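You operate a simulated robot arm through the tools that you are given. There is no shell and no other tool. Be economical: measure what you need, move in short steps, check, and stop when the job is done.

The job below is to be done with a simulated robot arm. You get a single attempt, and the scene is never put back.

JOB
Dip the side plate in the cream glaze with the cradle and set it on the drip rack.
Fine: one dip; put the cradle back, shut the lid again, leave the other piece on the stand alone, and leave no drips.

The check looks at the end state, three seconds after you hand in, the way a careful person would. Anything else that was tipped, shoved, dropped, spilled or broken makes it a failure. Lids that push on must go on centred and level and be pressed home; caps that screw on are set level and turned clockwise until they are tight.

ROBOT AND FRAMES
A 7-joint arm with a two-finger parallel gripper on a trunk, on a base that drives. Base frame: it is fixed to the floor where the robot stands at the start and does not move with it; the origin is under the middle of the robot, x ahead of it, y to its left, z up. Units: cm, rad, N and s.
With the tool pointing down near the work surface it reaches from about 34 to 78 cm from the robot's upright axis, wherever it stands. Its first joint turns from -2.897 to 2.897 rad. Places, roughly: blue bucket [70, -30, 90]; cream bucket [70, -60, 90]; cream lid [60, -60, 100]; green bucket [70, 0, 90]; grid of the wire cradle [60, 30, 90]; something [80, -40, 80]; top of the drip rack [70, -160, 90]. Payload 3.91 kg.
Tool frame: the origin (TCP) lies between the finger pads and is the grasp point; the fingertips stand 3 cm ahead of it; z points along the fingers, y is the line along which they close. Largest opening 11 cm; finger width 2, thickness 1; the body of the gripper, 4.8 by 11.2 cm, starts 5.5 cm behind the TCP.
Orientation is told as [roll, pitch, yaw] about the base's x, y, z axes, in that order, counted from this pose: with the fingers straight down and closing along the base's y, the tool's x points along the base's -x, its y along +y and its z along -z.

CONTROLS
- The arm moves only by the tool step_arm. Its argument "plan" is a list of rows, each a list of 7 numbers: the turn, a rotation vector about the tool's x, y, z in rad, then the shift along the tool's x, y, z in m, then the opening in per cent of the stroke, from 0 (shut) to 100 (fully open). In form: [[rx, ry, rz, dx, dy, dz, claw], ...]. A call has 1 to 12 rows; each row shifts and turns the commanded pose from where the row before left it, along the tool's axes as they then stand. A row lasts 0.2 s, in which the tool goes at most 5 cm and 0.15 rad; a call with a longer step from one row to the next is refused whole, and so is a gripper value outside its range. A pose out of reach is approached as far as the arm can. The call stops where the force on the tool passes 50 N (or 10 N more than at its start, if that is more) or the arm is blocked; 0.2 s more then pass. Each finger travels about 15.3 cm/s and halts on what it meets, pressing with about 30 N; the grip force reading is that of the motor and also rises with nothing between the fingers. The clock runs only during rows and for 0.2 s after the last one: add rows that do not move to give the fingers time. The reply holds the time, the measured pose of the TCP, the force on the tool along the base axes, the opening and the grip force, in the units named above and with some noise, with the torque about the TCP (base axes, N m) and any sound that the robot's microphone picked up.
- Cameras (640 x 400 px; columns grow to the right, rows downward): "scene" is now at [-0.26, 13.82, 160.4]; the picture's right is [-0.38, -0.93, 0.00], its down [-0.61, 0.25, -0.75] and it looks along [0.69, -0.28, -0.66] (base axes); focal length 250 px, centre (320, 200). "wrist" rides on the gripper at [7.7, 0.7, -11.4] in the tool frame; the picture's right is [-0.09, 1.00, 0.00], its down [-0.80, -0.07, -0.59] and it looks along [-0.59, -0.05, 0.80] (tool axes); focal length 270 px, centre (320, 200). There is no depth. A picture from a camera that has moved, and an enlarged one, comes with that camera's place and axes in the base frame and with its lens. The place of the scene camera against the robot may be out by one fixed shift of up to 2.5 cm in any direction.
- capture(camera): a new picture of that camera. The clock stands still meanwhile.
- lift_body(by): slides the trunk up (or, below 0, down) by that many cm; the arm and the scene camera ride with it, the base frame stays. It gives what a move gives, with no picture.
- base_move(legs): drives the robot by 1 to 6 legs, each [ahead, turn to the left] in cm and rad, along the robot's own axes; the way and the turn of a leg run together, so that a leg with both is an arc; at most 150 cm and 3.142 rad a leg. The arm and the cameras ride along, it lands a little off, and it stops where it bumps. It gives what a move gives.
- turn_head(pan, tilt): turns the head with the scene camera to pan (to the left, within 2.705 rad either way) and tilt (down, from -0.506 to 1.204), counted from straight ahead of the robot. It gives what a move gives.
- inspect(camera, box): a new picture of the part [left, top, right, bottom] of that camera's present view, enlarged. The clock stands still meanwhile.
- hand_in(): hands the job in; it is judged then, once.

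Work in short steps. Places have to be worked out from the pictures, the camera data and where the tool is seen: move nearer, look again, correct. Check each grasp and each placing, and mend what went wrong. You have 120 turns and 98 pictures in all, those below and enlarged ones among them. Open the gripper and draw the arm clear of the work before you hand the job in, unless the task says otherwise.

The tools are called after ">>>" as a command line: name --pt "numbers of a row" for each row, then --argument value for the rest, lists and objects as JSON in quotes. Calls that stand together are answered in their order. step_arm: Moves the arm, as the interface text tells. Its arguments: {"type":"object","properties":{"plan":{"type":"array","items":{"type":"array","items":{"type":"number"}}}},"required":["plan"]} The other tools are called the same way: lift_body (by) slides the trunk up or down; base_move (legs) drives the base; turn_head (pan, tilt) turns the head that bears the scene camera; capture (camera) takes a picture; inspect (camera, box) takes an enlarged picture of a part of a camera's view; hand_in () hands the job in.

At the start:

```text
time_s: 0.0
tool_pos: [40.89, -4.72, 99.98]
tcp_rot: [0.0, -0.001, 0.001]
force: [0.1, 0.1, 0.4]
ft_torque: [-0.02, 0.01, -0.02]
gripper_width: 10.97
grip_force: 0.1
trunk travel left (down, up): [-57.5, 3.5]
robot x, y, heading: [0.2, 0.03, 0.004]
head pan, tilt: [-0.387, 0.723]
```

scene: 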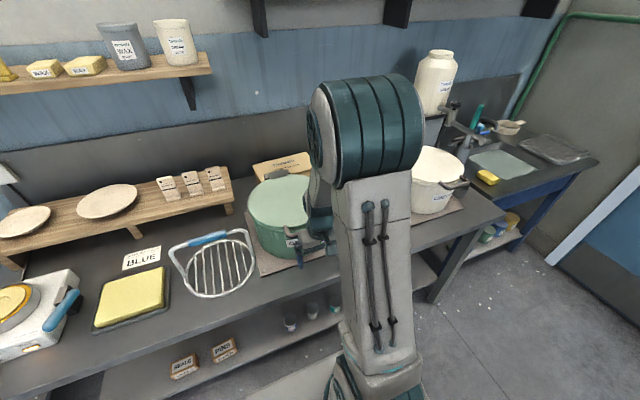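
wrist: 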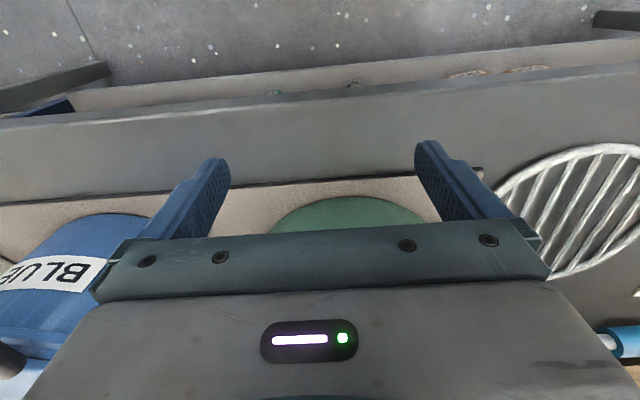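

The scene shows a stand with two plates, a cradle with blue handle, green bucket, wax hot plate, sponge; I look closer at the left and right parts.

>>> inspect --camera "scene" --box '[0, 140, 320, 340]'

>>> turn_head --pan -0.9 --tilt 0.72

>>> capture --camera "scene"

```text
2.00 times, centred on (160, 240) of scene
camera zoom: at [-0.26, 13.82, 160.4], right [-0.38, -0.93, 0.0], down [-0.61, 0.25, -0.75], along [0.69, -0.28, -0.66], focal length 500 px, centre (640, 120)
```

zoom: 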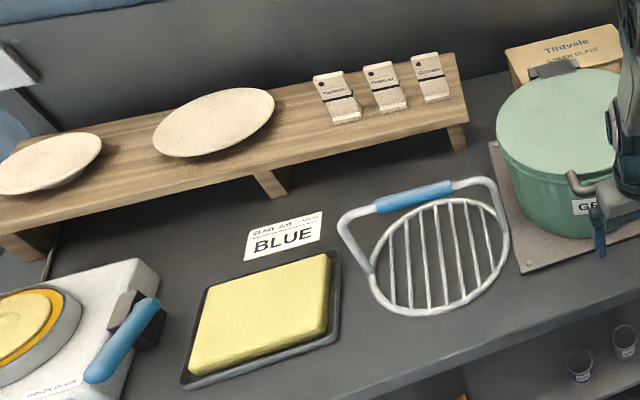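

```text
time_s: 0.9
tool_pos: [40.87, -4.75, 100.08]
tcp_rot: [0.001, 0.0, -0.001]
force: [0.9, 0.4, -0.5]
ft_torque: [0.0, -0.01, 0.0]
gripper_width: 10.98
grip_force: 0.1
trunk travel left (down, up): [-57.5, 3.5]
robot x, y, heading: [0.1, -0.28, -0.001]
head pan, tilt: [-0.901, 0.721]
```

```text
94 pictures are left
camera scene: at [-2.81, 10.4, 160.41], right [-0.78, -0.62, 0.0], down [-0.41, 0.52, -0.75], along [0.47, -0.59, -0.66], focal length 250 px, centre (320, 200)
```

scene: 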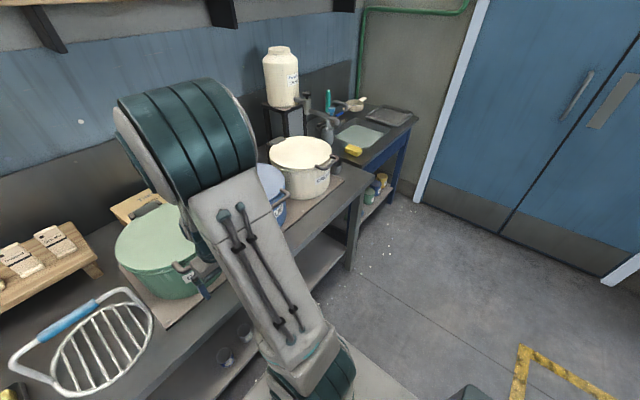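

Zooming in on the right side and the far left of the bench.

>>> inspect --camera "scene" --box '[240, 40, 440, 165]'

>>> inspect --camera "scene" --box '[200, 120, 360, 220]'

>>> turn_head --pan 0.3 --tilt 0.72

>>> capture --camera "scene"

```text
3.20 times, centred on (340, 102) of scene
camera zoom: at [-2.81, 10.4, 160.41], right [-0.78, -0.62, 0.0], down [-0.41, 0.52, -0.75], along [0.47, -0.59, -0.66], focal length 800 px, centre (256, 512)
```

zoom: 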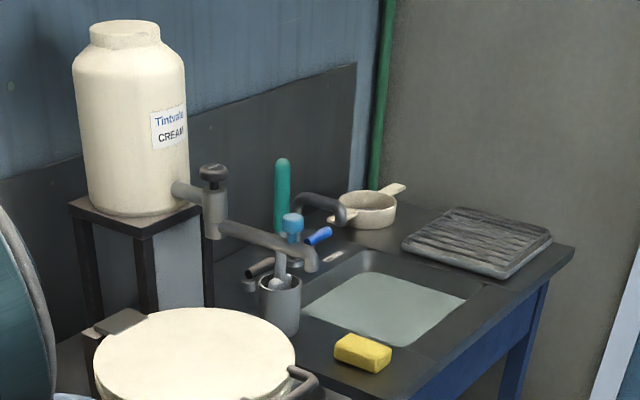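

```text
4.00 times, centred on (280, 170) of scene
camera zoom: at [-2.81, 10.4, 160.41], right [-0.78, -0.62, 0.0], down [-0.41, 0.52, -0.75], along [0.47, -0.59, -0.66], focal length 1000 px, centre (480, 320)
```

zoom: 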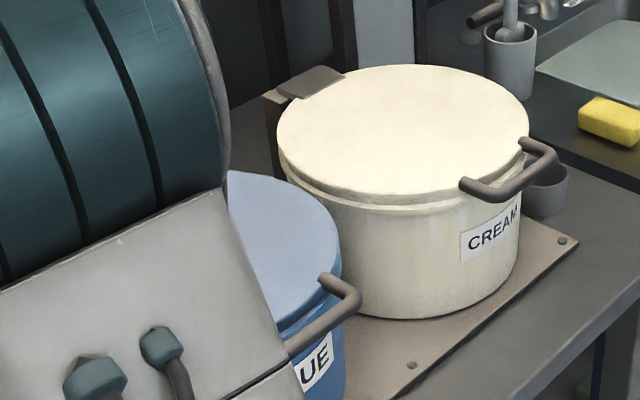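

```text
time_s: 2.3
tool_pos: [41.0, -4.76, 100.05]
tcp_rot: [0.001, 0.001, 0.001]
force: [-0.8, 0.5, 0.3]
ft_torque: [-0.02, -0.01, -0.03]
gripper_width: 11.01
grip_force: 0.0
trunk travel left (down, up): [-57.5, 3.5]
robot x, y, heading: [0.27, -0.26, -0.002]
head pan, tilt: [0.3, 0.721]
```

```text
91 pictures are left
camera scene: at [-0.01, 19.47, 160.41], right [0.29, -0.96, 0.0], down [-0.63, -0.19, -0.75], along [0.72, 0.22, -0.66], focal length 250 px, centre (320, 200)
```

scene: 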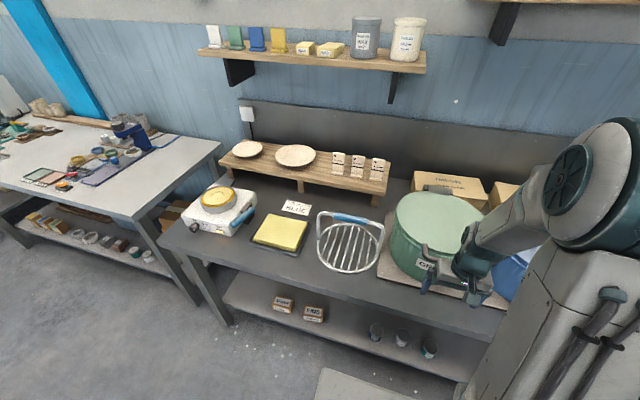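

Inspecting the stand and the items there.

>>> inspect --camera "scene" --box '[180, 120, 400, 258]'

>>> inspect --camera "scene" --box '[225, 135, 325, 198]'

>>> inspect --camera "scene" --box '[300, 190, 400, 280]'

```text
2.90 times, centred on (290, 189) of scene
camera zoom: at [-0.01, 19.47, 160.41], right [0.29, -0.96, 0.0], down [-0.63, -0.19, -0.75], along [0.72, 0.22, -0.66], focal length 724 px, centre (407, 232)
```

zoom: 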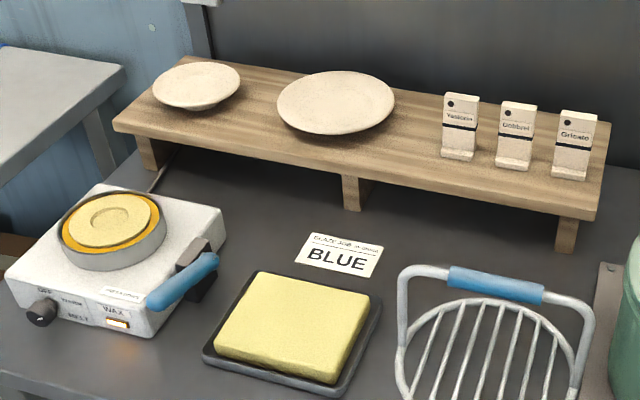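

```text
6.35 times, centred on (275, 166) of scene
camera zoom: at [-0.01, 19.47, 160.41], right [0.29, -0.96, 0.0], down [-0.63, -0.19, -0.75], along [0.72, 0.22, -0.66], focal length 1586 px, centre (606, 413)
```

zoom: 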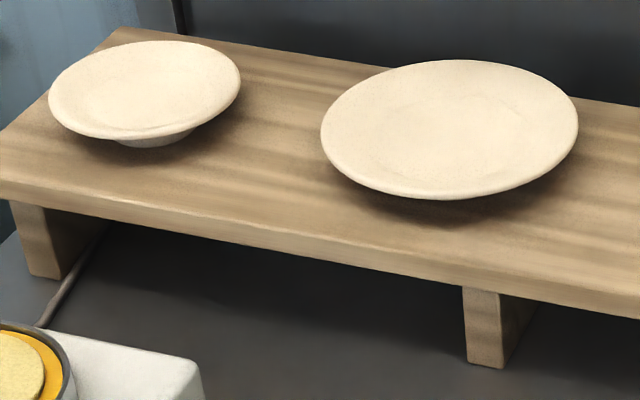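

```text
4.44 times, centred on (350, 235) of scene
camera zoom: at [-0.01, 19.47, 160.41], right [0.29, -0.96, 0.0], down [-0.63, -0.19, -0.75], along [0.72, 0.22, -0.66], focal length 1110 px, centre (187, 44)
```

zoom: 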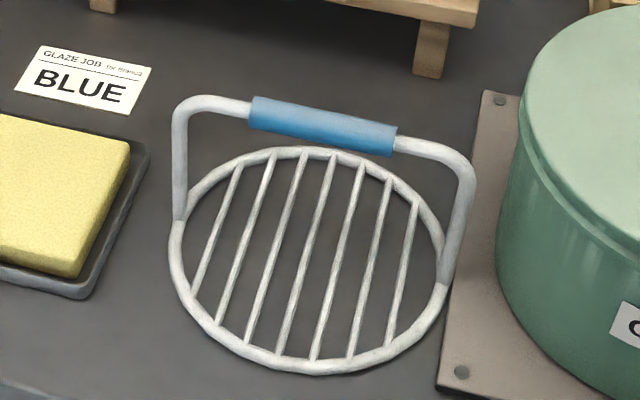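

I judge the larger (about 17 cm) plate at roughly (86, 57) to be the side plate. Next I raise the tool and drive right to opposite the cream bucket to study the lid and the rack.

>>> step_arm --pt "0 0 0 0 0 -0.05 100" --pt "0 0 0 0 0 -0.05 100" --pt "0 0 0 0 0 -0.05 100"

>>> base_move --legs '[[0, -1.57], [65, 0], [0, 1.57]]'

>>> turn_head --pan -0.75 --tilt 0.6

>>> capture --camera "scene"

```text
time_s: 3.1
tool_pos: [40.91, -4.76, 115.04]
tcp_rot: [0.0, 0.001, 0.0]
force: [0.1, 0.3, 0.2]
ft_torque: [0.02, -0.01, 0.04]
gripper_width: 11.01
grip_force: 0.1
trunk travel left (down, up): [-57.5, 3.5]
robot x, y, heading: [-0.02, 0.26, 0.003]
head pan, tilt: [0.3, 0.721]
```

```text
time_s: 14.4
tool_pos: [41.03, -69.29, 114.95]
tcp_rot: [0.001, 0.0, 0.0]
force: [-0.5, -0.5, -0.3]
ft_torque: [0.0, 0.01, -0.02]
gripper_width: 10.99
grip_force: 0.1
trunk travel left (down, up): [-57.5, 3.5]
robot x, y, heading: [0.01, -64.53, -0.002]
head pan, tilt: [0.3, 0.721]
```

```text
time_s: 15.7
tool_pos: [40.89, -69.11, 114.85]
tcp_rot: [0.0, 0.001, 0.004]
force: [0.5, 0.0, -0.8]
ft_torque: [0.0, -0.02, 0.02]
gripper_width: 10.97
grip_force: 0.0
trunk travel left (down, up): [-57.5, 3.5]
robot x, y, heading: [0.2, -64.82, 0.003]
head pan, tilt: [-0.75, 0.6]
```

```text
87 pictures are left
camera scene: at [-1.68, -53.57, 161.45], right [-0.68, -0.73, 0.0], down [-0.41, 0.38, -0.83], along [0.61, -0.56, -0.56], focal length 250 px, centre (320, 200)
```

scene: 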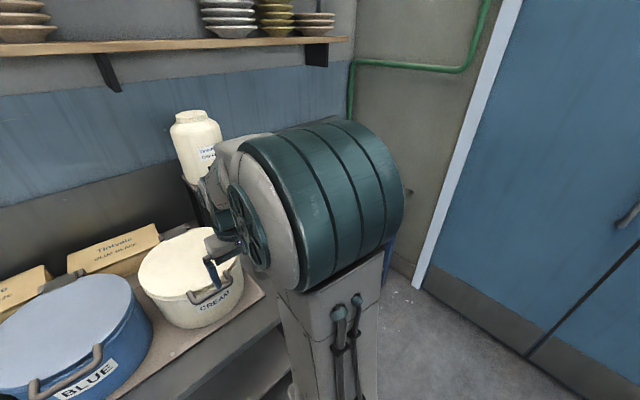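

The arm blocks the view; I turn the base left with the arm and pan the head right to see the rack.

>>> base_move --legs '[[0, 0.9]]'

>>> turn_head --pan -1.75 --tilt 0.55

>>> capture --camera "scene"

```text
time_s: 18.4
tool_pos: [29.36, -35.4, 115.06]
tcp_rot: [0.001, -0.001, 0.895]
force: [0.1, -0.4, 0.3]
ft_torque: [0.04, 0.0, 0.0]
gripper_width: 10.97
grip_force: 0.0
trunk travel left (down, up): [-57.5, 3.5]
robot x, y, heading: [0.04, -64.64, 0.895]
head pan, tilt: [-0.75, 0.6]
```

```text
time_s: 19.7
tool_pos: [29.29, -35.52, 115.06]
tcp_rot: [-0.001, -0.001, 0.896]
force: [-0.3, 1.0, -0.4]
ft_torque: [0.01, 0.03, 0.02]
gripper_width: 11.02
grip_force: 0.1
trunk travel left (down, up): [-57.5, 3.5]
robot x, y, heading: [-0.21, -64.78, 0.894]
head pan, tilt: [-1.751, 0.55]
```

```text
86 pictures are left
camera scene: at [-11.08, -65.91, 161.9], right [-0.75, -0.66, 0.0], down [-0.34, 0.39, -0.85], along [0.56, -0.64, -0.52], focal length 250 px, centre (320, 200)
```

scene: 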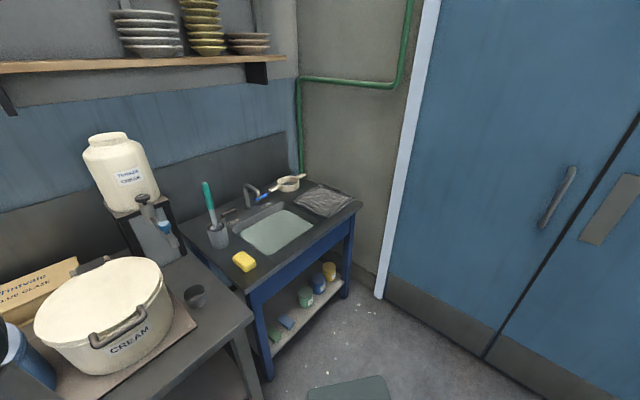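

>>> inspect --camera "scene" --box '[180, 160, 380, 285]'

>>> inspect --camera "scene" --box '[20, 190, 220, 380]'

```text
3.20 times, centred on (280, 222) of scene
camera zoom: at [-11.08, -65.91, 161.9], right [-0.75, -0.66, 0.0], down [-0.34, 0.39, -0.85], along [0.56, -0.64, -0.52], focal length 800 px, centre (448, 128)
```

zoom: 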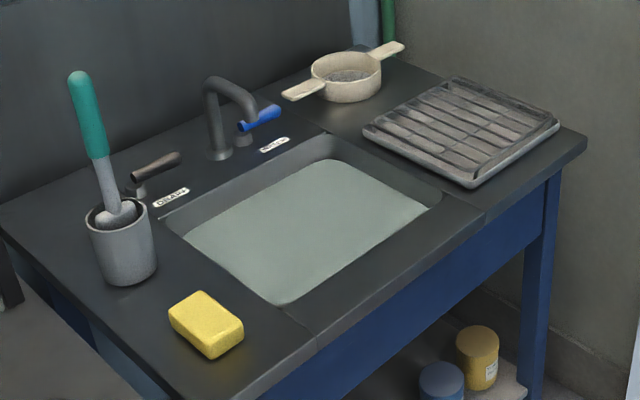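

```text
2.11 times, centred on (120, 285) of scene
camera zoom: at [-11.08, -65.91, 161.9], right [-0.75, -0.66, 0.0], down [-0.34, 0.39, -0.85], along [0.56, -0.64, -0.52], focal length 526 px, centre (741, 21)
```

zoom: 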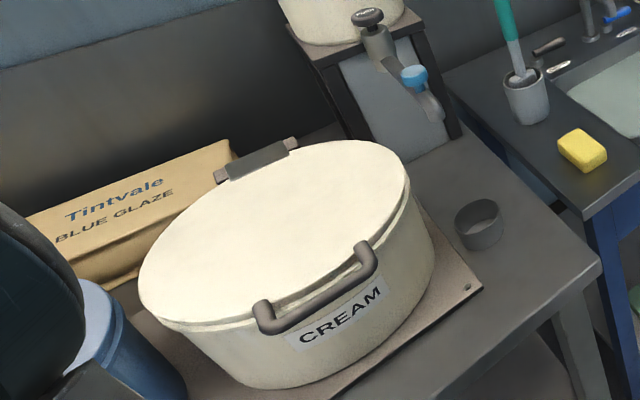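

Rack is a ribbed tray past the sink; the cream lid is hinged at the back with a bar handle at the front. I return to heading 0 and look at the handle with the wrist camera.

>>> base_move --legs '[[0, -0.895]]'

>>> step_arm --pt "0 0 0 0 0.04 -0.03 100" --pt "0 0 0 0.0 0.04 -0.03 100"

>>> capture --camera "wrist"

```text
time_s: 22.4
tool_pos: [40.82, -69.59, 114.99]
tcp_rot: [0.0, 0.0, -0.005]
force: [0.4, 0.7, 0.4]
ft_torque: [-0.01, 0.01, 0.02]
gripper_width: 10.98
grip_force: 0.0
trunk travel left (down, up): [-57.5, 3.5]
robot x, y, heading: [-0.07, -64.78, -0.004]
head pan, tilt: [-1.751, 0.55]
```

```text
time_s: 23.0
tool_pos: [41.12, -61.37, 121.11]
tcp_rot: [-0.001, 0.001, -0.005]
force: [-0.2, -0.3, -0.1]
ft_torque: [0.01, -0.01, 0.02]
gripper_width: 10.98
grip_force: 0.0
trunk travel left (down, up): [-57.5, 3.5]
robot x, y, heading: [-0.22, -63.9, -0.002]
head pan, tilt: [-1.751, 0.55]
```

```text
83 pictures are left
camera wrist: at [33.46, -60.86, 132.52], right [0.09, 1.0, 0.0], down [0.8, -0.07, 0.59], along [0.59, -0.06, -0.8], focal length 270 px, centre (320, 200)
```

wrist: 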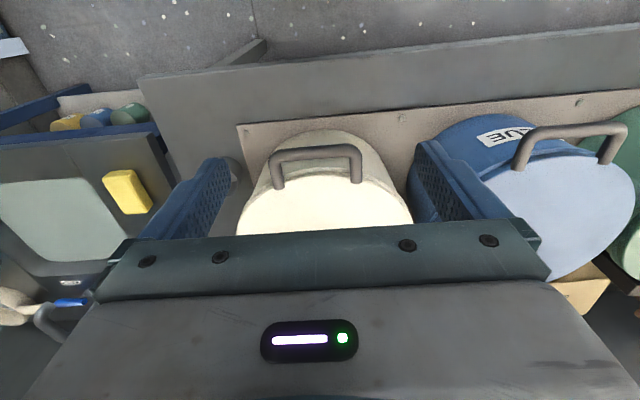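

Bar of the handle seems near (46.5, -62, 106), about 9.5 cm long along y. I turn the tool so its fingers close in the vertical x–z plane and point forward‑down, which also gives a side view.

>>> step_arm --pt "0 0 0.143 0 0 0 100" --pt "0 0 0.143 0 0 0 100" --pt "0 0 0.143 0 0 0 100" --pt "0 0 0.143 0 0 0 100" --pt "0 0 0.143 0 0 0 100" --pt "0 0 0.143 0 0 0 100" --pt "0 0 0.143 0 0 0 100" --pt "0 0 0.143 0 0 0 100" --pt "0 0 0.143 0 0 0 100" --pt "0 0 0.143 0 0 0 100" --pt "0 0 0.141 0 0 0 100"

>>> step_arm --pt "-0.14 0 0 0 0 0 100" --pt "-0.14 0 0 0 0 0 100" --pt "-0.14 0 0 0 0 0 100" --pt "-0.14 0 0 0 0 0 100" --pt "-0.14 0 0 0 0 0 100"

>>> capture --camera "wrist"

```text
time_s: 25.4
tool_pos: [40.97, -61.5, 120.93]
tcp_rot: [0.001, 0.001, -1.578]
force: [0.1, 0.0, 0.6]
ft_torque: [-0.03, -0.02, 0.01]
gripper_width: 11.01
grip_force: 0.0
trunk travel left (down, up): [-57.5, 3.5]
robot x, y, heading: [0.1, -64.44, -0.007]
head pan, tilt: [-1.751, 0.55]
```

```text
time_s: 26.6
tool_pos: [40.97, -61.51, 120.91]
tcp_rot: [0.701, 0.001, -1.576]
force: [0.4, 0.4, 0.7]
ft_torque: [0.04, 0.03, 0.05]
gripper_width: 11.0
grip_force: 0.1
trunk travel left (down, up): [-57.5, 3.5]
robot x, y, heading: [-0.09, -64.3, -0.008]
head pan, tilt: [-1.751, 0.55]
```

```text
82 pictures are left
camera wrist: at [34.18, -53.88, 130.23], right [0.76, -0.09, 0.64], down [-0.44, -0.8, 0.41], along [0.48, -0.6, -0.65], focal length 270 px, centre (320, 200)
```

wrist: 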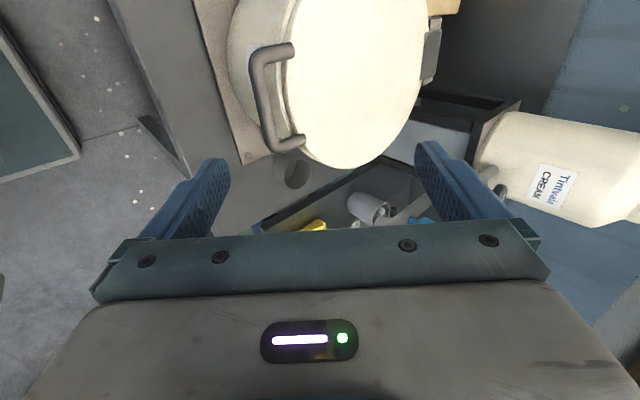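

Triangulated: bar at about (49, -63.1, 100.5), lid hinge near x=83.5, z≈101. I move to a pre-grasp 8 cm behind the bar, half open, and check.

>>> step_arm --pt "0 0 0 -0.0053 -0.023 0.039 60" --pt "0 0 0 -0.0053 -0.023 0.039 60" --pt "0 0 0 -0.0053 -0.023 0.039 55"

>>> capture --camera "wrist"

```text
time_s: 27.4
tool_pos: [45.09, -62.96, 108.39]
tcp_rot: [0.698, 0.0, -1.577]
force: [0.2, -1.0, -0.3]
ft_torque: [0.04, 0.03, -0.01]
gripper_width: 6.05
grip_force: 0.1
out of reach, approached as far as the arm can: row 2, 3
trunk travel left (down, up): [-57.5, 3.5]
robot x, y, heading: [-0.2, -64.28, -0.005]
head pan, tilt: [-1.751, 0.55]
```

```text
81 pictures are left
camera wrist: at [38.47, -55.42, 117.68], right [0.76, -0.09, 0.64], down [-0.44, -0.8, 0.41], along [0.47, -0.59, -0.65], focal length 270 px, centre (320, 200)
```

wrist: 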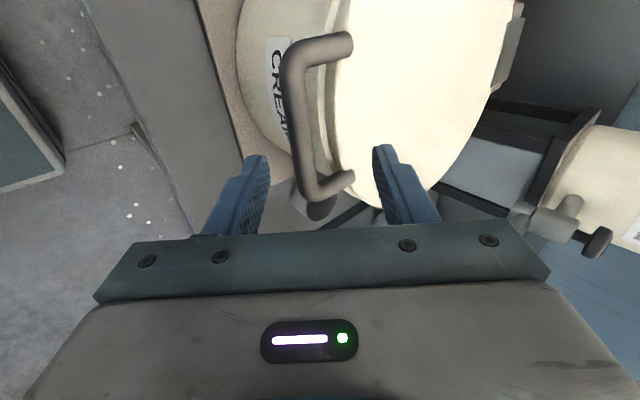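

Too near the body for this tilt; I back the base off 8 cm.

>>> base_move --legs '[[-8, 0]]'

```text
time_s: 28.4
tool_pos: [36.94, -62.89, 108.55]
tcp_rot: [0.697, -0.001, -1.576]
force: [0.2, -0.5, -0.2]
ft_torque: [-0.02, -0.03, -0.02]
gripper_width: 6.03
grip_force: 0.1
trunk travel left (down, up): [-57.5, 3.5]
robot x, y, heading: [-7.94, -64.63, -0.008]
head pan, tilt: [-1.751, 0.55]
```

Aligning sideways first, then checking before the final approach.

>>> step_arm --pt "0 0 0 0 0.022 0.025 55" --pt "0 0 0 0 0.0217 0.025 55"

>>> capture --camera "wrist"

```text
time_s: 29.0
tool_pos: [43.67, -62.78, 107.5]
tcp_rot: [0.696, 0.001, -1.577]
force: [0.2, -0.6, -0.1]
ft_torque: [0.07, 0.03, 0.01]
gripper_width: 6.05
grip_force: 0.1
trunk travel left (down, up): [-57.5, 3.5]
robot x, y, heading: [-7.83, -64.39, -0.008]
head pan, tilt: [-1.751, 0.55]
```

```text
80 pictures are left
camera wrist: at [37.02, -55.25, 116.69], right [0.76, -0.09, 0.64], down [-0.44, -0.8, 0.41], along [0.47, -0.59, -0.65], focal length 270 px, centre (320, 200)
```

wrist: 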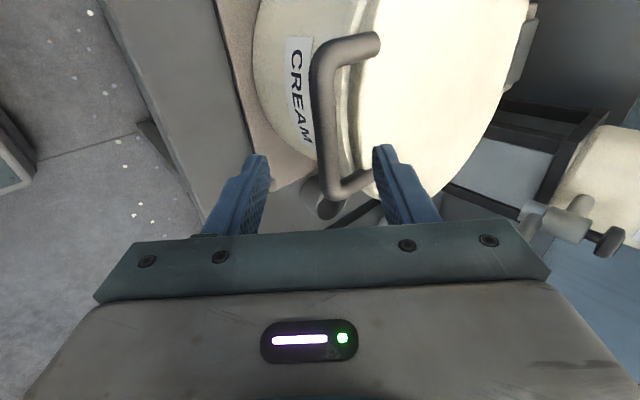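

Bar sits centred between the fingers; advancing 8 cm.

>>> step_arm --pt "0 0 0 0 0.002 0.03 55" --pt "0 0 0 0 0 0.03 55" --pt "0 0 0 0 0 0.022 55"

>>> capture --camera "wrist"

```text
time_s: 29.8
tool_pos: [48.87, -62.87, 103.32]
tcp_rot: [0.735, -0.009, -1.576]
force: [-16.5, -0.1, 44.2]
ft_torque: [0.45, -2.02, 0.32]
gripper_width: 6.87
grip_force: 8.2
trunk travel left (down, up): [-57.5, 3.5]
robot x, y, heading: [-8.49, -64.58, -0.001]
head pan, tilt: [-1.751, 0.55]
stopped in row 3: the force on the tool passed its limit (the readings are from after the stop); the commanded pose is now the measured one
```

```text
79 pictures are left
camera wrist: at [41.82, -55.22, 112.25], right [0.74, -0.08, 0.67], down [-0.45, -0.8, 0.4], along [0.5, -0.6, -0.63], focal length 270 px, centre (320, 200)
```

wrist: 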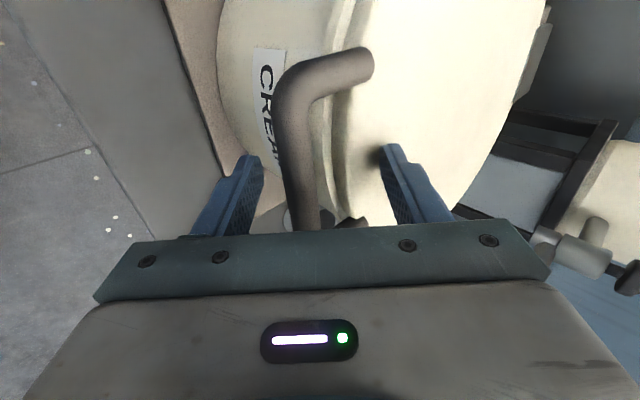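

The front finger touched the lid top; I back off, shift toward the bar, narrow the opening, and advance again.

>>> step_arm --pt "0 0 0 0 0 -0.015 55" --pt "0 0 0 0 -0.013 -0.005 38" --pt "0 0 0 0 0 0 38" --pt "0 0 0 0 0 0.02 38" --pt "0 0 0 0 0 0.015 38"

>>> capture --camera "wrist"

```text
time_s: 30.7
tool_pos: [47.31, -63.06, 103.87]
tcp_rot: [0.748, -0.011, -1.579]
force: [-9.7, 1.4, 36.3]
ft_torque: [0.18, -1.38, 0.1]
gripper_width: 5.06
grip_force: 8.4
trunk travel left (down, up): [-57.5, 3.5]
robot x, y, heading: [-8.29, -64.31, -0.005]
head pan, tilt: [-1.751, 0.55]
stopped in row 4: the force on the tool passed its limit (the readings are from after the stop); the commanded pose is now the measured one
```

```text
78 pictures are left
camera wrist: at [40.18, -55.24, 112.72], right [0.73, -0.08, 0.68], down [-0.46, -0.79, 0.4], along [0.5, -0.6, -0.62], focal length 270 px, centre (320, 200)
```

wrist: 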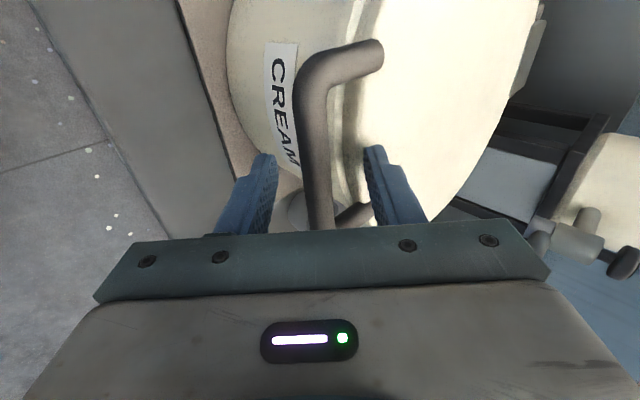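

Re-triangulating with all views puts the bar near (47.6, 103.4), i.e. already about at the TCP. I back off a hair to relieve pressure and close.

>>> step_arm --pt "0 0 0 0 -0.003 -0.006 38" --pt "0 0 0 0 0 0 0" --pt "0 0 0 0 0 0 0" --pt "0 0 0 0 0 0 0"

>>> capture --camera "wrist"

```text
time_s: 31.7
tool_pos: [47.1, -62.8, 103.83]
tcp_rot: [0.741, -0.01, -1.578]
force: [21.8, 4.4, 35.7]
ft_torque: [-0.02, -0.49, 0.6]
gripper_width: 1.56
grip_force: 44.8
trunk travel left (down, up): [-57.5, 3.5]
robot x, y, heading: [-8.14, -64.3, -0.004]
head pan, tilt: [-1.751, 0.55]
```

```text
77 pictures are left
camera wrist: at [40.11, -55.18, 112.73], right [0.73, -0.09, 0.67], down [-0.46, -0.79, 0.4], along [0.5, -0.6, -0.62], focal length 270 px, centre (320, 200)
```

wrist: 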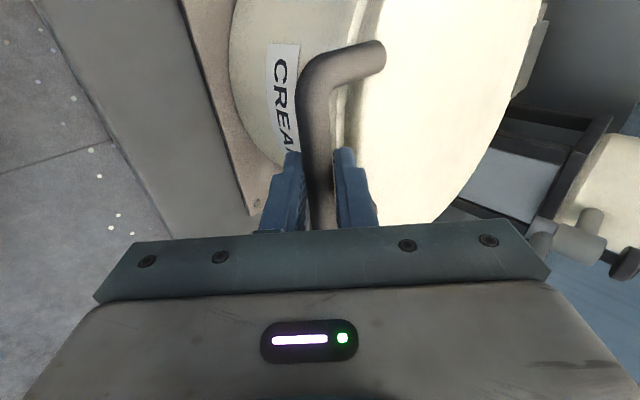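

Gripped at 1.56 cm. Now I lift along an arc about the hinge (x≈83.5), letting the bar turn in the fingers.

>>> step_arm --pt "0 0 0 0 0.0231 -0.0231 0" --pt "0 0 0 0 0.0251 -0.0209 0" --pt "0 0 0 0 0.0269 -0.0186 0" --pt "0 0 0 0 0.0284 -0.0161 0" --pt "0 0 0 0 0.0298 -0.0135 0"

>>> capture --camera "wrist"

```text
time_s: 32.9
tool_pos: [50.67, -64.93, 119.52]
tcp_rot: [0.734, 0.009, -1.583]
force: [8.6, 3.5, -7.3]
ft_torque: [-1.48, -0.11, -0.18]
gripper_width: 1.58
grip_force: 45.3
trunk travel left (down, up): [-57.5, 3.5]
robot x, y, heading: [-8.25, -64.6, -0.019]
head pan, tilt: [-1.751, 0.55]
```

```text
76 pictures are left
camera wrist: at [43.71, -57.42, 128.55], right [0.74, -0.1, 0.67], down [-0.46, -0.8, 0.39], along [0.49, -0.59, -0.64], focal length 270 px, centre (320, 200)
```

wrist: 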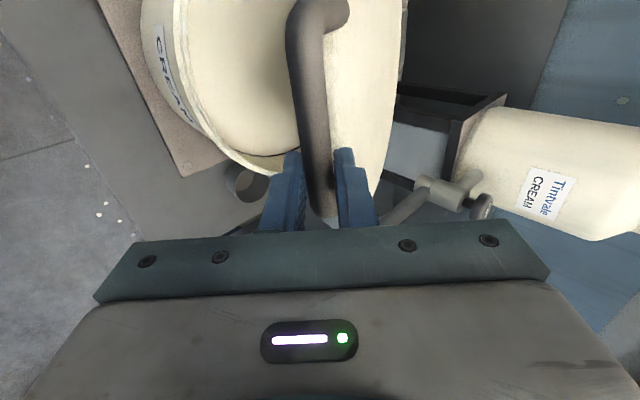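

Lid opens smoothly. Continuing the arc to about 57°.

>>> step_arm --pt "0 0 0 0 0.0308 -0.011 0" --pt "0 0 0 0 0.0316 -0.0082 0" --pt "0 0 0 0 0.0323 -0.0053 0" --pt "0 0 0 0 0.0326 -0.0024 0" --pt "0 0 0 0 0.0327 0.0006 0" --pt "0 0 0 0 0.0325 0.0035 0"

>>> capture --camera "wrist"

```text
time_s: 34.3
tool_pos: [63.77, -63.06, 133.52]
tcp_rot: [0.726, -0.007, -1.58]
force: [7.9, -20.7, -14.6]
ft_torque: [-0.75, 0.0, -0.77]
gripper_width: 1.55
grip_force: 44.7
trunk travel left (down, up): [-57.5, 3.5]
robot x, y, heading: [-7.91, -64.64, -0.009]
head pan, tilt: [-1.751, 0.55]
```

```text
75 pictures are left
camera wrist: at [56.76, -55.56, 142.57], right [0.74, -0.09, 0.66], down [-0.46, -0.79, 0.4], along [0.49, -0.6, -0.63], focal length 270 px, centre (320, 200)
```

wrist: 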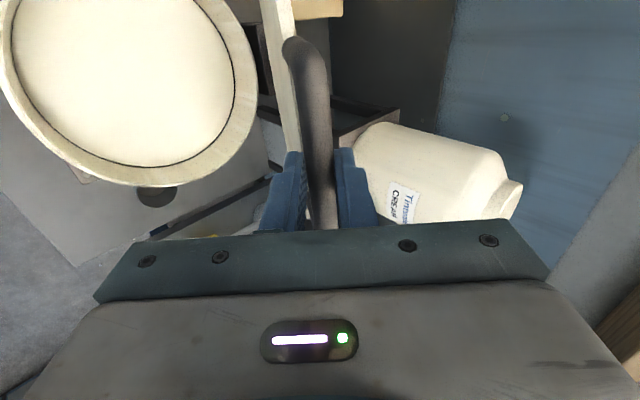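

Bucket is full to near the rim. Continuing the arc toward vertical.

>>> step_arm --pt "0 0 0 0 0.0321 0.0062 0" --pt "0 0 0 0 0.0314 0.009 0" --pt "0 0 0 0 0.0305 0.0118 0" --pt "0 0 0 0 0.0293 0.0145 0" --pt "0 0 0 0 0.0279 0.0171 0" --pt "0 0 0 0 0.0262 0.0195 0"

>>> capture --camera "wrist"

```text
time_s: 35.7
tool_pos: [73.28, -63.17, 137.38]
tcp_rot: [0.751, -0.007, -1.576]
force: [-5.4, -12.3, 31.5]
ft_torque: [0.15, -0.53, -0.34]
gripper_width: 1.54
grip_force: 44.4
out of reach, approached as far as the arm can: row 4, 5, 6
trunk travel left (down, up): [-57.5, 3.5]
robot x, y, heading: [-8.28, -64.46, -0.003]
head pan, tilt: [-1.751, 0.55]
```

```text
74 pictures are left
camera wrist: at [65.98, -55.55, 146.2], right [0.73, -0.09, 0.68], down [-0.46, -0.8, 0.39], along [0.51, -0.6, -0.62], focal length 270 px, centre (320, 200)
```

wrist: 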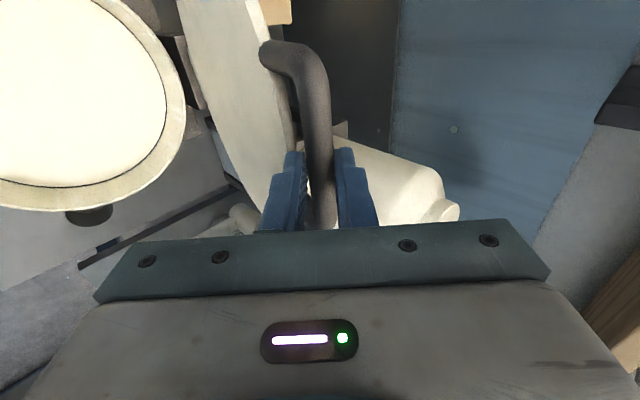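

Arm limit at about 73°; I drive the base ahead in small legs while holding the handle, lifting the trunk slightly to follow the arc.

>>> base_move --legs '[[4, 0]]'

>>> lift_body --by 0.7

>>> base_move --legs '[[4, 0]]'

>>> capture --camera "wrist"

```text
time_s: 36.6
tool_pos: [77.15, -62.99, 137.02]
tcp_rot: [0.745, -0.007, -1.575]
force: [-4.6, -3.7, 37.1]
ft_torque: [0.87, -0.32, 0.19]
gripper_width: 1.55
grip_force: 45.0
trunk travel left (down, up): [-57.5, 3.5]
robot x, y, heading: [-4.34, -64.91, -0.006]
head pan, tilt: [-1.751, 0.55]
```

```text
time_s: 37.2
tool_pos: [77.69, -63.02, 137.18]
tcp_rot: [0.734, -0.007, -1.575]
force: [-1.2, -1.3, -8.5]
ft_torque: [0.38, 0.17, -0.3]
gripper_width: 1.55
grip_force: 45.1
trunk travel left (down, up): [-58.2, 2.8]
robot x, y, heading: [-4.12, -64.69, -0.007]
head pan, tilt: [-1.751, 0.55]
```

```text
time_s: 38.0
tool_pos: [81.76, -62.97, 137.42]
tcp_rot: [0.738, -0.009, -1.573]
force: [-1.4, -1.6, -8.7]
ft_torque: [0.12, 0.18, -0.56]
gripper_width: 1.58
grip_force: 44.8
trunk travel left (down, up): [-58.2, 2.8]
robot x, y, heading: [0.17, -64.46, -0.011]
head pan, tilt: [-1.751, 0.55]
```

```text
73 pictures are left
camera wrist: at [74.65, -55.3, 146.28], right [0.74, -0.09, 0.67], down [-0.46, -0.8, 0.4], along [0.5, -0.6, -0.63], focal length 270 px, centre (320, 200)
```

wrist: 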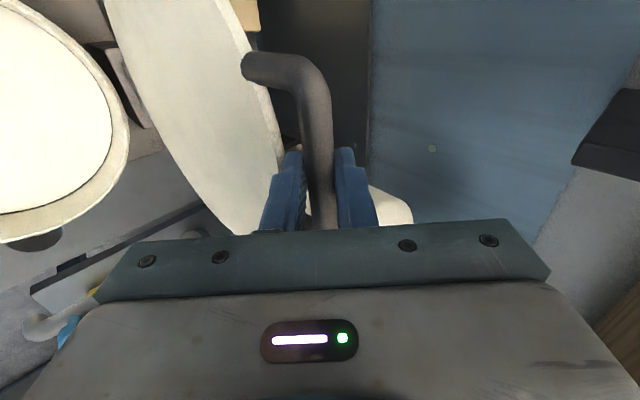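

Lid about vertical. Drive on a few cm more to carry it past vertical to its stop.

>>> base_move --legs '[[3, 0]]'

>>> base_move --legs '[[3, 0]]'

>>> capture --camera "wrist"

```text
time_s: 38.9
tool_pos: [84.84, -63.03, 137.16]
tcp_rot: [0.735, -0.009, -1.575]
force: [-2.9, 0.8, -14.8]
ft_torque: [0.21, 0.2, -0.53]
gripper_width: 1.55
grip_force: 44.7
trunk travel left (down, up): [-58.2, 2.8]
robot x, y, heading: [2.99, -64.84, -0.007]
head pan, tilt: [-1.751, 0.55]
```

```text
time_s: 39.7
tool_pos: [85.05, -62.91, 137.12]
tcp_rot: [0.714, -0.007, -1.576]
force: [-21.4, 0.0, 1.7]
ft_torque: [0.19, 0.36, -0.41]
gripper_width: 1.55
grip_force: 44.7
trunk travel left (down, up): [-58.2, 2.8]
robot x, y, heading: [4.64, -64.54, -0.004]
head pan, tilt: [-1.751, 0.55]
stopped in leg 1: the force on the tool passed its limit (the readings are from after the stop); the commanded pose is now the measured one
```

```text
72 pictures are left
camera wrist: at [78.24, -55.31, 146.24], right [0.75, -0.09, 0.65], down [-0.45, -0.8, 0.41], along [0.48, -0.6, -0.64], focal length 270 px, centre (320, 200)
```

wrist: 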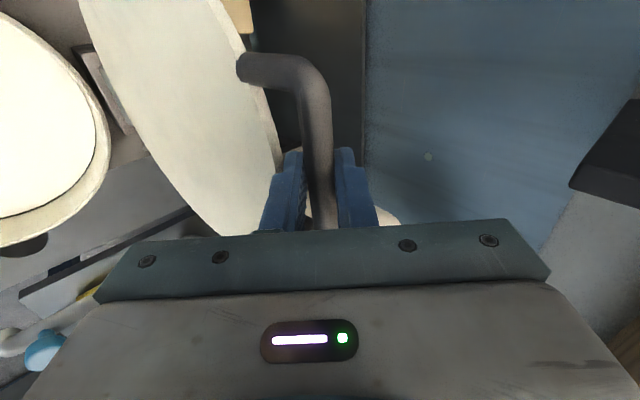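

It hit its stop at x≈85. I open the fingers slightly, still around the bar, to see whether the lid stays.

>>> step_arm --pt "0 0 0 0 0 0 15" --pt "0 0 0 0 0 0 22" --pt "0 0 0 0 0 0 26" --pt "0 0 0 0 0 0 30"

>>> capture --camera "wrist"

```text
time_s: 40.7
tool_pos: [85.53, -63.07, 137.0]
tcp_rot: [0.714, -0.007, -1.576]
force: [2.0, -1.1, 9.9]
ft_torque: [0.01, -0.06, -0.02]
gripper_width: 2.9
grip_force: 0.0
trunk travel left (down, up): [-58.2, 2.8]
robot x, y, heading: [4.19, -64.75, -0.007]
head pan, tilt: [-1.751, 0.55]
```

```text
71 pictures are left
camera wrist: at [78.72, -55.35, 146.04], right [0.75, -0.09, 0.65], down [-0.45, -0.8, 0.41], along [0.48, -0.6, -0.64], focal length 270 px, centre (320, 200)
```

wrist: 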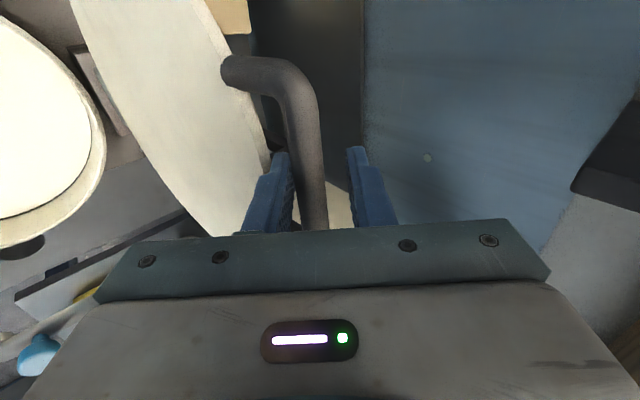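

Bar lies near the front finger; I shift the tool 1 cm away from it to test whether the lid follows.

>>> step_arm --pt "0 0 0 0 -0.007 -0.007 38" --pt "0 0 0 0 -0.003 0 38"

>>> capture --camera "wrist"

```text
time_s: 41.3
tool_pos: [84.17, -63.04, 137.11]
tcp_rot: [0.717, -0.006, -1.577]
force: [4.0, 0.2, 25.4]
ft_torque: [0.05, -0.39, -0.11]
gripper_width: 3.16
grip_force: 0.1
trunk travel left (down, up): [-58.2, 2.8]
robot x, y, heading: [4.42, -64.43, -0.004]
head pan, tilt: [-1.751, 0.55]
```

```text
70 pictures are left
camera wrist: at [77.29, -55.35, 146.2], right [0.75, -0.09, 0.66], down [-0.45, -0.8, 0.41], along [0.49, -0.6, -0.64], focal length 270 px, centre (320, 200)
```

wrist: 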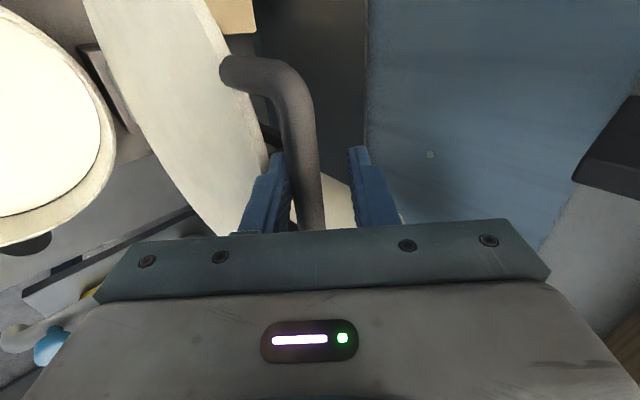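

The fingertip is pressing on the lid edge; I withdraw along the tool axis.

>>> step_arm --pt "0 0 0 0 0 -0.015 38" --pt "0 0 0 0 0 -0.02 45" --pt "0 0 0 0 0 -0.03 45" --pt "0 0 0 0 0 -0.03 45"

>>> capture --camera "wrist"

```text
time_s: 42.0
tool_pos: [82.77, -63.13, 137.89]
tcp_rot: [0.685, -0.005, -1.582]
force: [18.2, -0.5, -30.9]
ft_torque: [0.73, -7.06, -0.23]
gripper_width: 5.17
grip_force: 2.4
trunk travel left (down, up): [-58.2, 2.8]
robot x, y, heading: [4.31, -64.92, -0.007]
head pan, tilt: [-1.751, 0.55]
stopped in row 3: the force on the tool passed its limit (the readings are from after the stop); the commanded pose is now the measured one
```

```text
69 pictures are left
camera wrist: at [76.33, -55.37, 147.12], right [0.77, -0.09, 0.63], down [-0.44, -0.8, 0.42], along [0.46, -0.6, -0.65], focal length 270 px, centre (320, 200)
```

wrist: 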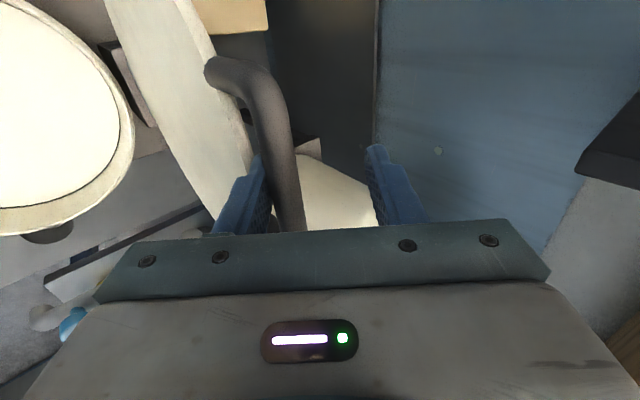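

The front finger is wedged between bar and lid edge as it opens; I narrow the opening again and re-centre before withdrawing.

>>> step_arm --pt "0 0 0 0 0 0 35" --pt "0 0 0 0 0 0 28" --pt "0 0 0 0 0 0 28"

>>> inspect --camera "wrist" --box '[160, 0, 460, 240]'

```text
time_s: 42.4
tool_pos: [83.01, -63.08, 137.25]
tcp_rot: [0.674, -0.003, -1.583]
force: [14.0, 0.7, -29.5]
ft_torque: [0.37, -5.92, -0.34]
gripper_width: 3.4
grip_force: 3.5
trunk travel left (down, up): [-58.2, 2.8]
robot x, y, heading: [4.3, -64.52, -0.007]
head pan, tilt: [-1.751, 0.55]
stopped in row 2: the force on the tool passed its limit (the readings are from after the stop); the commanded pose is now the measured one
```

```text
1.67 times, centred on (310, 120) of wrist
camera zoom: at [76.54, -55.36, 146.64], right [0.78, -0.1, 0.62], down [-0.44, -0.8, 0.42], along [0.45, -0.6, -0.66], focal length 450 px, centre (337, 333)
```

zoom: 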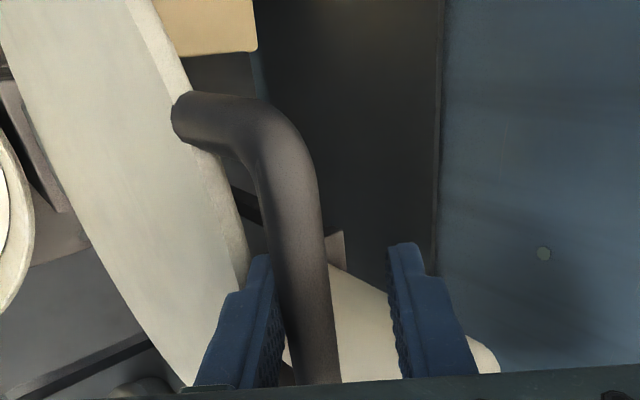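

The large torque with downward force suggests the wrist is touching the shelf overhead (wood seen at the right of the wrist view). I rotate the tool toward horizontal about the bar, which lowers the wrist and frees the tip.

>>> step_arm --pt "-0.08 0 0 0 0 0 31" --pt "-0.1 0 0 0 0 0 31" --pt "-0.12 0 0 0 0 0 31" --pt "-0.12 0 0 0 0 0 31"

>>> capture --camera "wrist"

```text
time_s: 43.4
tool_pos: [82.04, -63.07, 138.09]
tcp_rot: [1.103, -0.002, -1.581]
force: [-0.9, -0.5, -1.6]
ft_torque: [0.0, 0.03, 0.0]
gripper_width: 3.48
grip_force: 0.5
trunk travel left (down, up): [-58.2, 2.8]
robot x, y, heading: [4.23, -64.5, -0.004]
head pan, tilt: [-1.751, 0.55]
```

```text
67 pictures are left
camera wrist: at [72.41, -55.31, 143.91], right [0.45, -0.09, 0.89], down [-0.57, -0.79, 0.21], along [0.69, -0.6, -0.41], focal length 270 px, centre (320, 200)
```

wrist: 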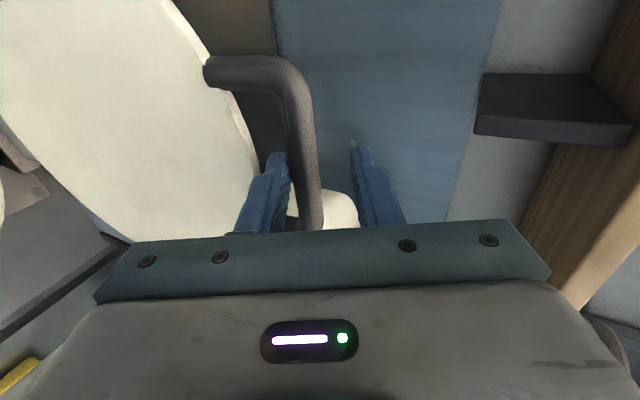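

Forces are zero and the lid stays put. Withdrawing straight back along −x.

>>> step_arm --pt "0 0 0 0 -0.006 -0.018 31" --pt "0 0 0 0 -0.009 -0.018 31" --pt "0 0 0 0 -0.013 -0.027 31" --pt "0 0 0 0 -0.018 -0.035 31" --pt "0 0 0 0 -0.018 -0.035 31" --pt "0 0 0 0 -0.018 -0.035 31"

>>> capture --camera "wrist"

```text
time_s: 44.8
tool_pos: [63.3, -62.77, 138.3]
tcp_rot: [1.104, -0.003, -1.581]
force: [-1.0, -0.1, 0.3]
ft_torque: [0.01, 0.02, -0.01]
gripper_width: 3.42
grip_force: 0.1
trunk travel left (down, up): [-58.2, 2.8]
robot x, y, heading: [4.24, -64.29, -0.008]
head pan, tilt: [-1.751, 0.55]
```

```text
66 pictures are left
camera wrist: at [53.62, -55.18, 144.1], right [0.45, -0.09, 0.89], down [-0.57, -0.79, 0.21], along [0.69, -0.6, -0.41], focal length 270 px, centre (320, 200)
```

wrist: 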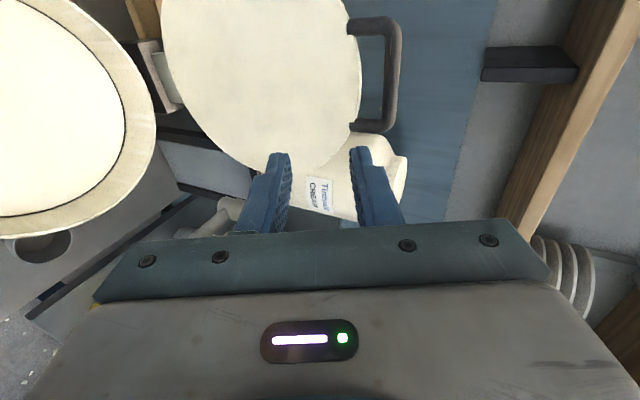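

Lid stands open. I bring the tool vertical, pull the arm in, then drive left to the plate stand.

>>> step_arm --pt "0.138 0 0 0 0 0 60" --pt "0.138 0 0 0 0 0 100" --pt "0.138 0 0 0 0 0 100" --pt "0.138 0 0 0 0 0 100" --pt "0.138 0 0 0 0 0 100" --pt "0.138 0 0 0 0 0 100" --pt "0.138 0 0 0 0 0 100" --pt "0.138 0 0 0 0 0 100" --pt "0 0 0 0 -0.04 0 100" --pt "0 0 0 0 -0.04 0 100" --pt "0 0 0 0 -0.04 0 100" --pt "0 0 0 0 -0.03 0 100"

>>> base_move --legs '[[-7, 0], [0, 1.57], [119, 0], [0, -1.57]]'

>>> turn_head --pan 0.5 --tilt 0.6

>>> capture --camera "scene"

>>> capture --camera "wrist"

```text
time_s: 47.4
tool_pos: [48.32, -62.72, 138.23]
tcp_rot: [-0.004, -0.004, -1.583]
force: [-0.5, 0.2, 0.9]
ft_torque: [0.01, 0.02, 0.0]
gripper_width: 11.03
grip_force: 0.0
trunk travel left (down, up): [-58.2, 2.8]
robot x, y, heading: [4.25, -64.81, -0.005]
head pan, tilt: [-1.751, 0.55]
```

```text
time_s: 61.7
tool_pos: [42.09, 56.85, 138.22]
tcp_rot: [-0.004, -0.005, -1.571]
force: [0.2, -0.1, -0.2]
ft_torque: [0.03, 0.03, 0.0]
gripper_width: 11.01
grip_force: 0.0
trunk travel left (down, up): [-58.2, 2.8]
robot x, y, heading: [-2.06, 54.5, 0.005]
head pan, tilt: [-1.751, 0.55]
```

```text
time_s: 63.8
tool_pos: [42.09, 56.79, 138.35]
tcp_rot: [-0.004, -0.003, -1.574]
force: [0.5, -0.7, -0.3]
ft_torque: [-0.02, 0.0, -0.02]
gripper_width: 10.99
grip_force: 0.0
trunk travel left (down, up): [-58.2, 2.8]
robot x, y, heading: [-2.26, 54.54, -0.001]
head pan, tilt: [0.499, 0.6]
```

```text
65 pictures are left
camera scene: at [-2.4, 75.71, 162.15], right [0.48, -0.88, 0.0], down [-0.5, -0.27, -0.83], along [0.72, 0.4, -0.56], focal length 250 px, centre (320, 200)
```

scene: 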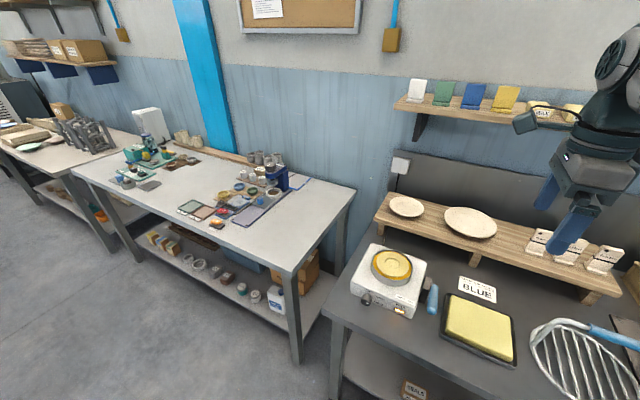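

```text
64 pictures are left
camera wrist: at [42.93, 64.4, 149.72], right [1.0, -0.09, 0.0], down [-0.07, -0.8, 0.6], along [-0.06, -0.59, -0.8], focal length 270 px, centre (320, 200)
```

wrist: 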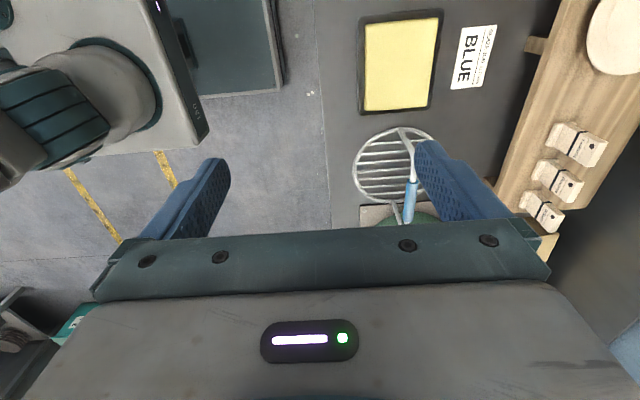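

Plate front rim estimated near (83, 58, 98). I drive ahead 5 cm, tilt the tool to about 27° below horizontal and bring it in front of the plate to look at the rim from the side.

>>> base_move --legs '[[5, 0]]'

>>> step_arm --pt "-0.14 0 0 0 0 0 60" --pt "-0.14 0 0 0 0 0 60" --pt "-0.14 0 0 0 0 0 60" --pt "-0.14 0 0 0 0 0 60" --pt "-0.14 0 0 0 0 0 60" --pt "-0.14 0 0 0 0 0 60" --pt "-0.14 0 0 0 0 0 60" --pt "-0.12 0 0 0 0 0 60"

```text
time_s: 64.8
tool_pos: [47.23, 56.8, 138.2]
tcp_rot: [-0.006, -0.004, -1.571]
force: [0.7, 0.3, 0.4]
ft_torque: [0.07, 0.03, 0.01]
gripper_width: 11.0
grip_force: 0.1
trunk travel left (down, up): [-58.2, 2.8]
robot x, y, heading: [2.86, 54.01, 0.006]
head pan, tilt: [0.499, 0.6]
```

```text
time_s: 66.5
tool_pos: [47.1, 56.88, 138.32]
tcp_rot: [1.096, -0.005, -1.572]
force: [-0.5, 0.3, 1.1]
ft_torque: [-0.01, -0.01, 0.06]
gripper_width: 6.58
grip_force: 0.1
trunk travel left (down, up): [-58.2, 2.8]
robot x, y, heading: [2.68, 54.53, 0.005]
head pan, tilt: [0.499, 0.6]
```

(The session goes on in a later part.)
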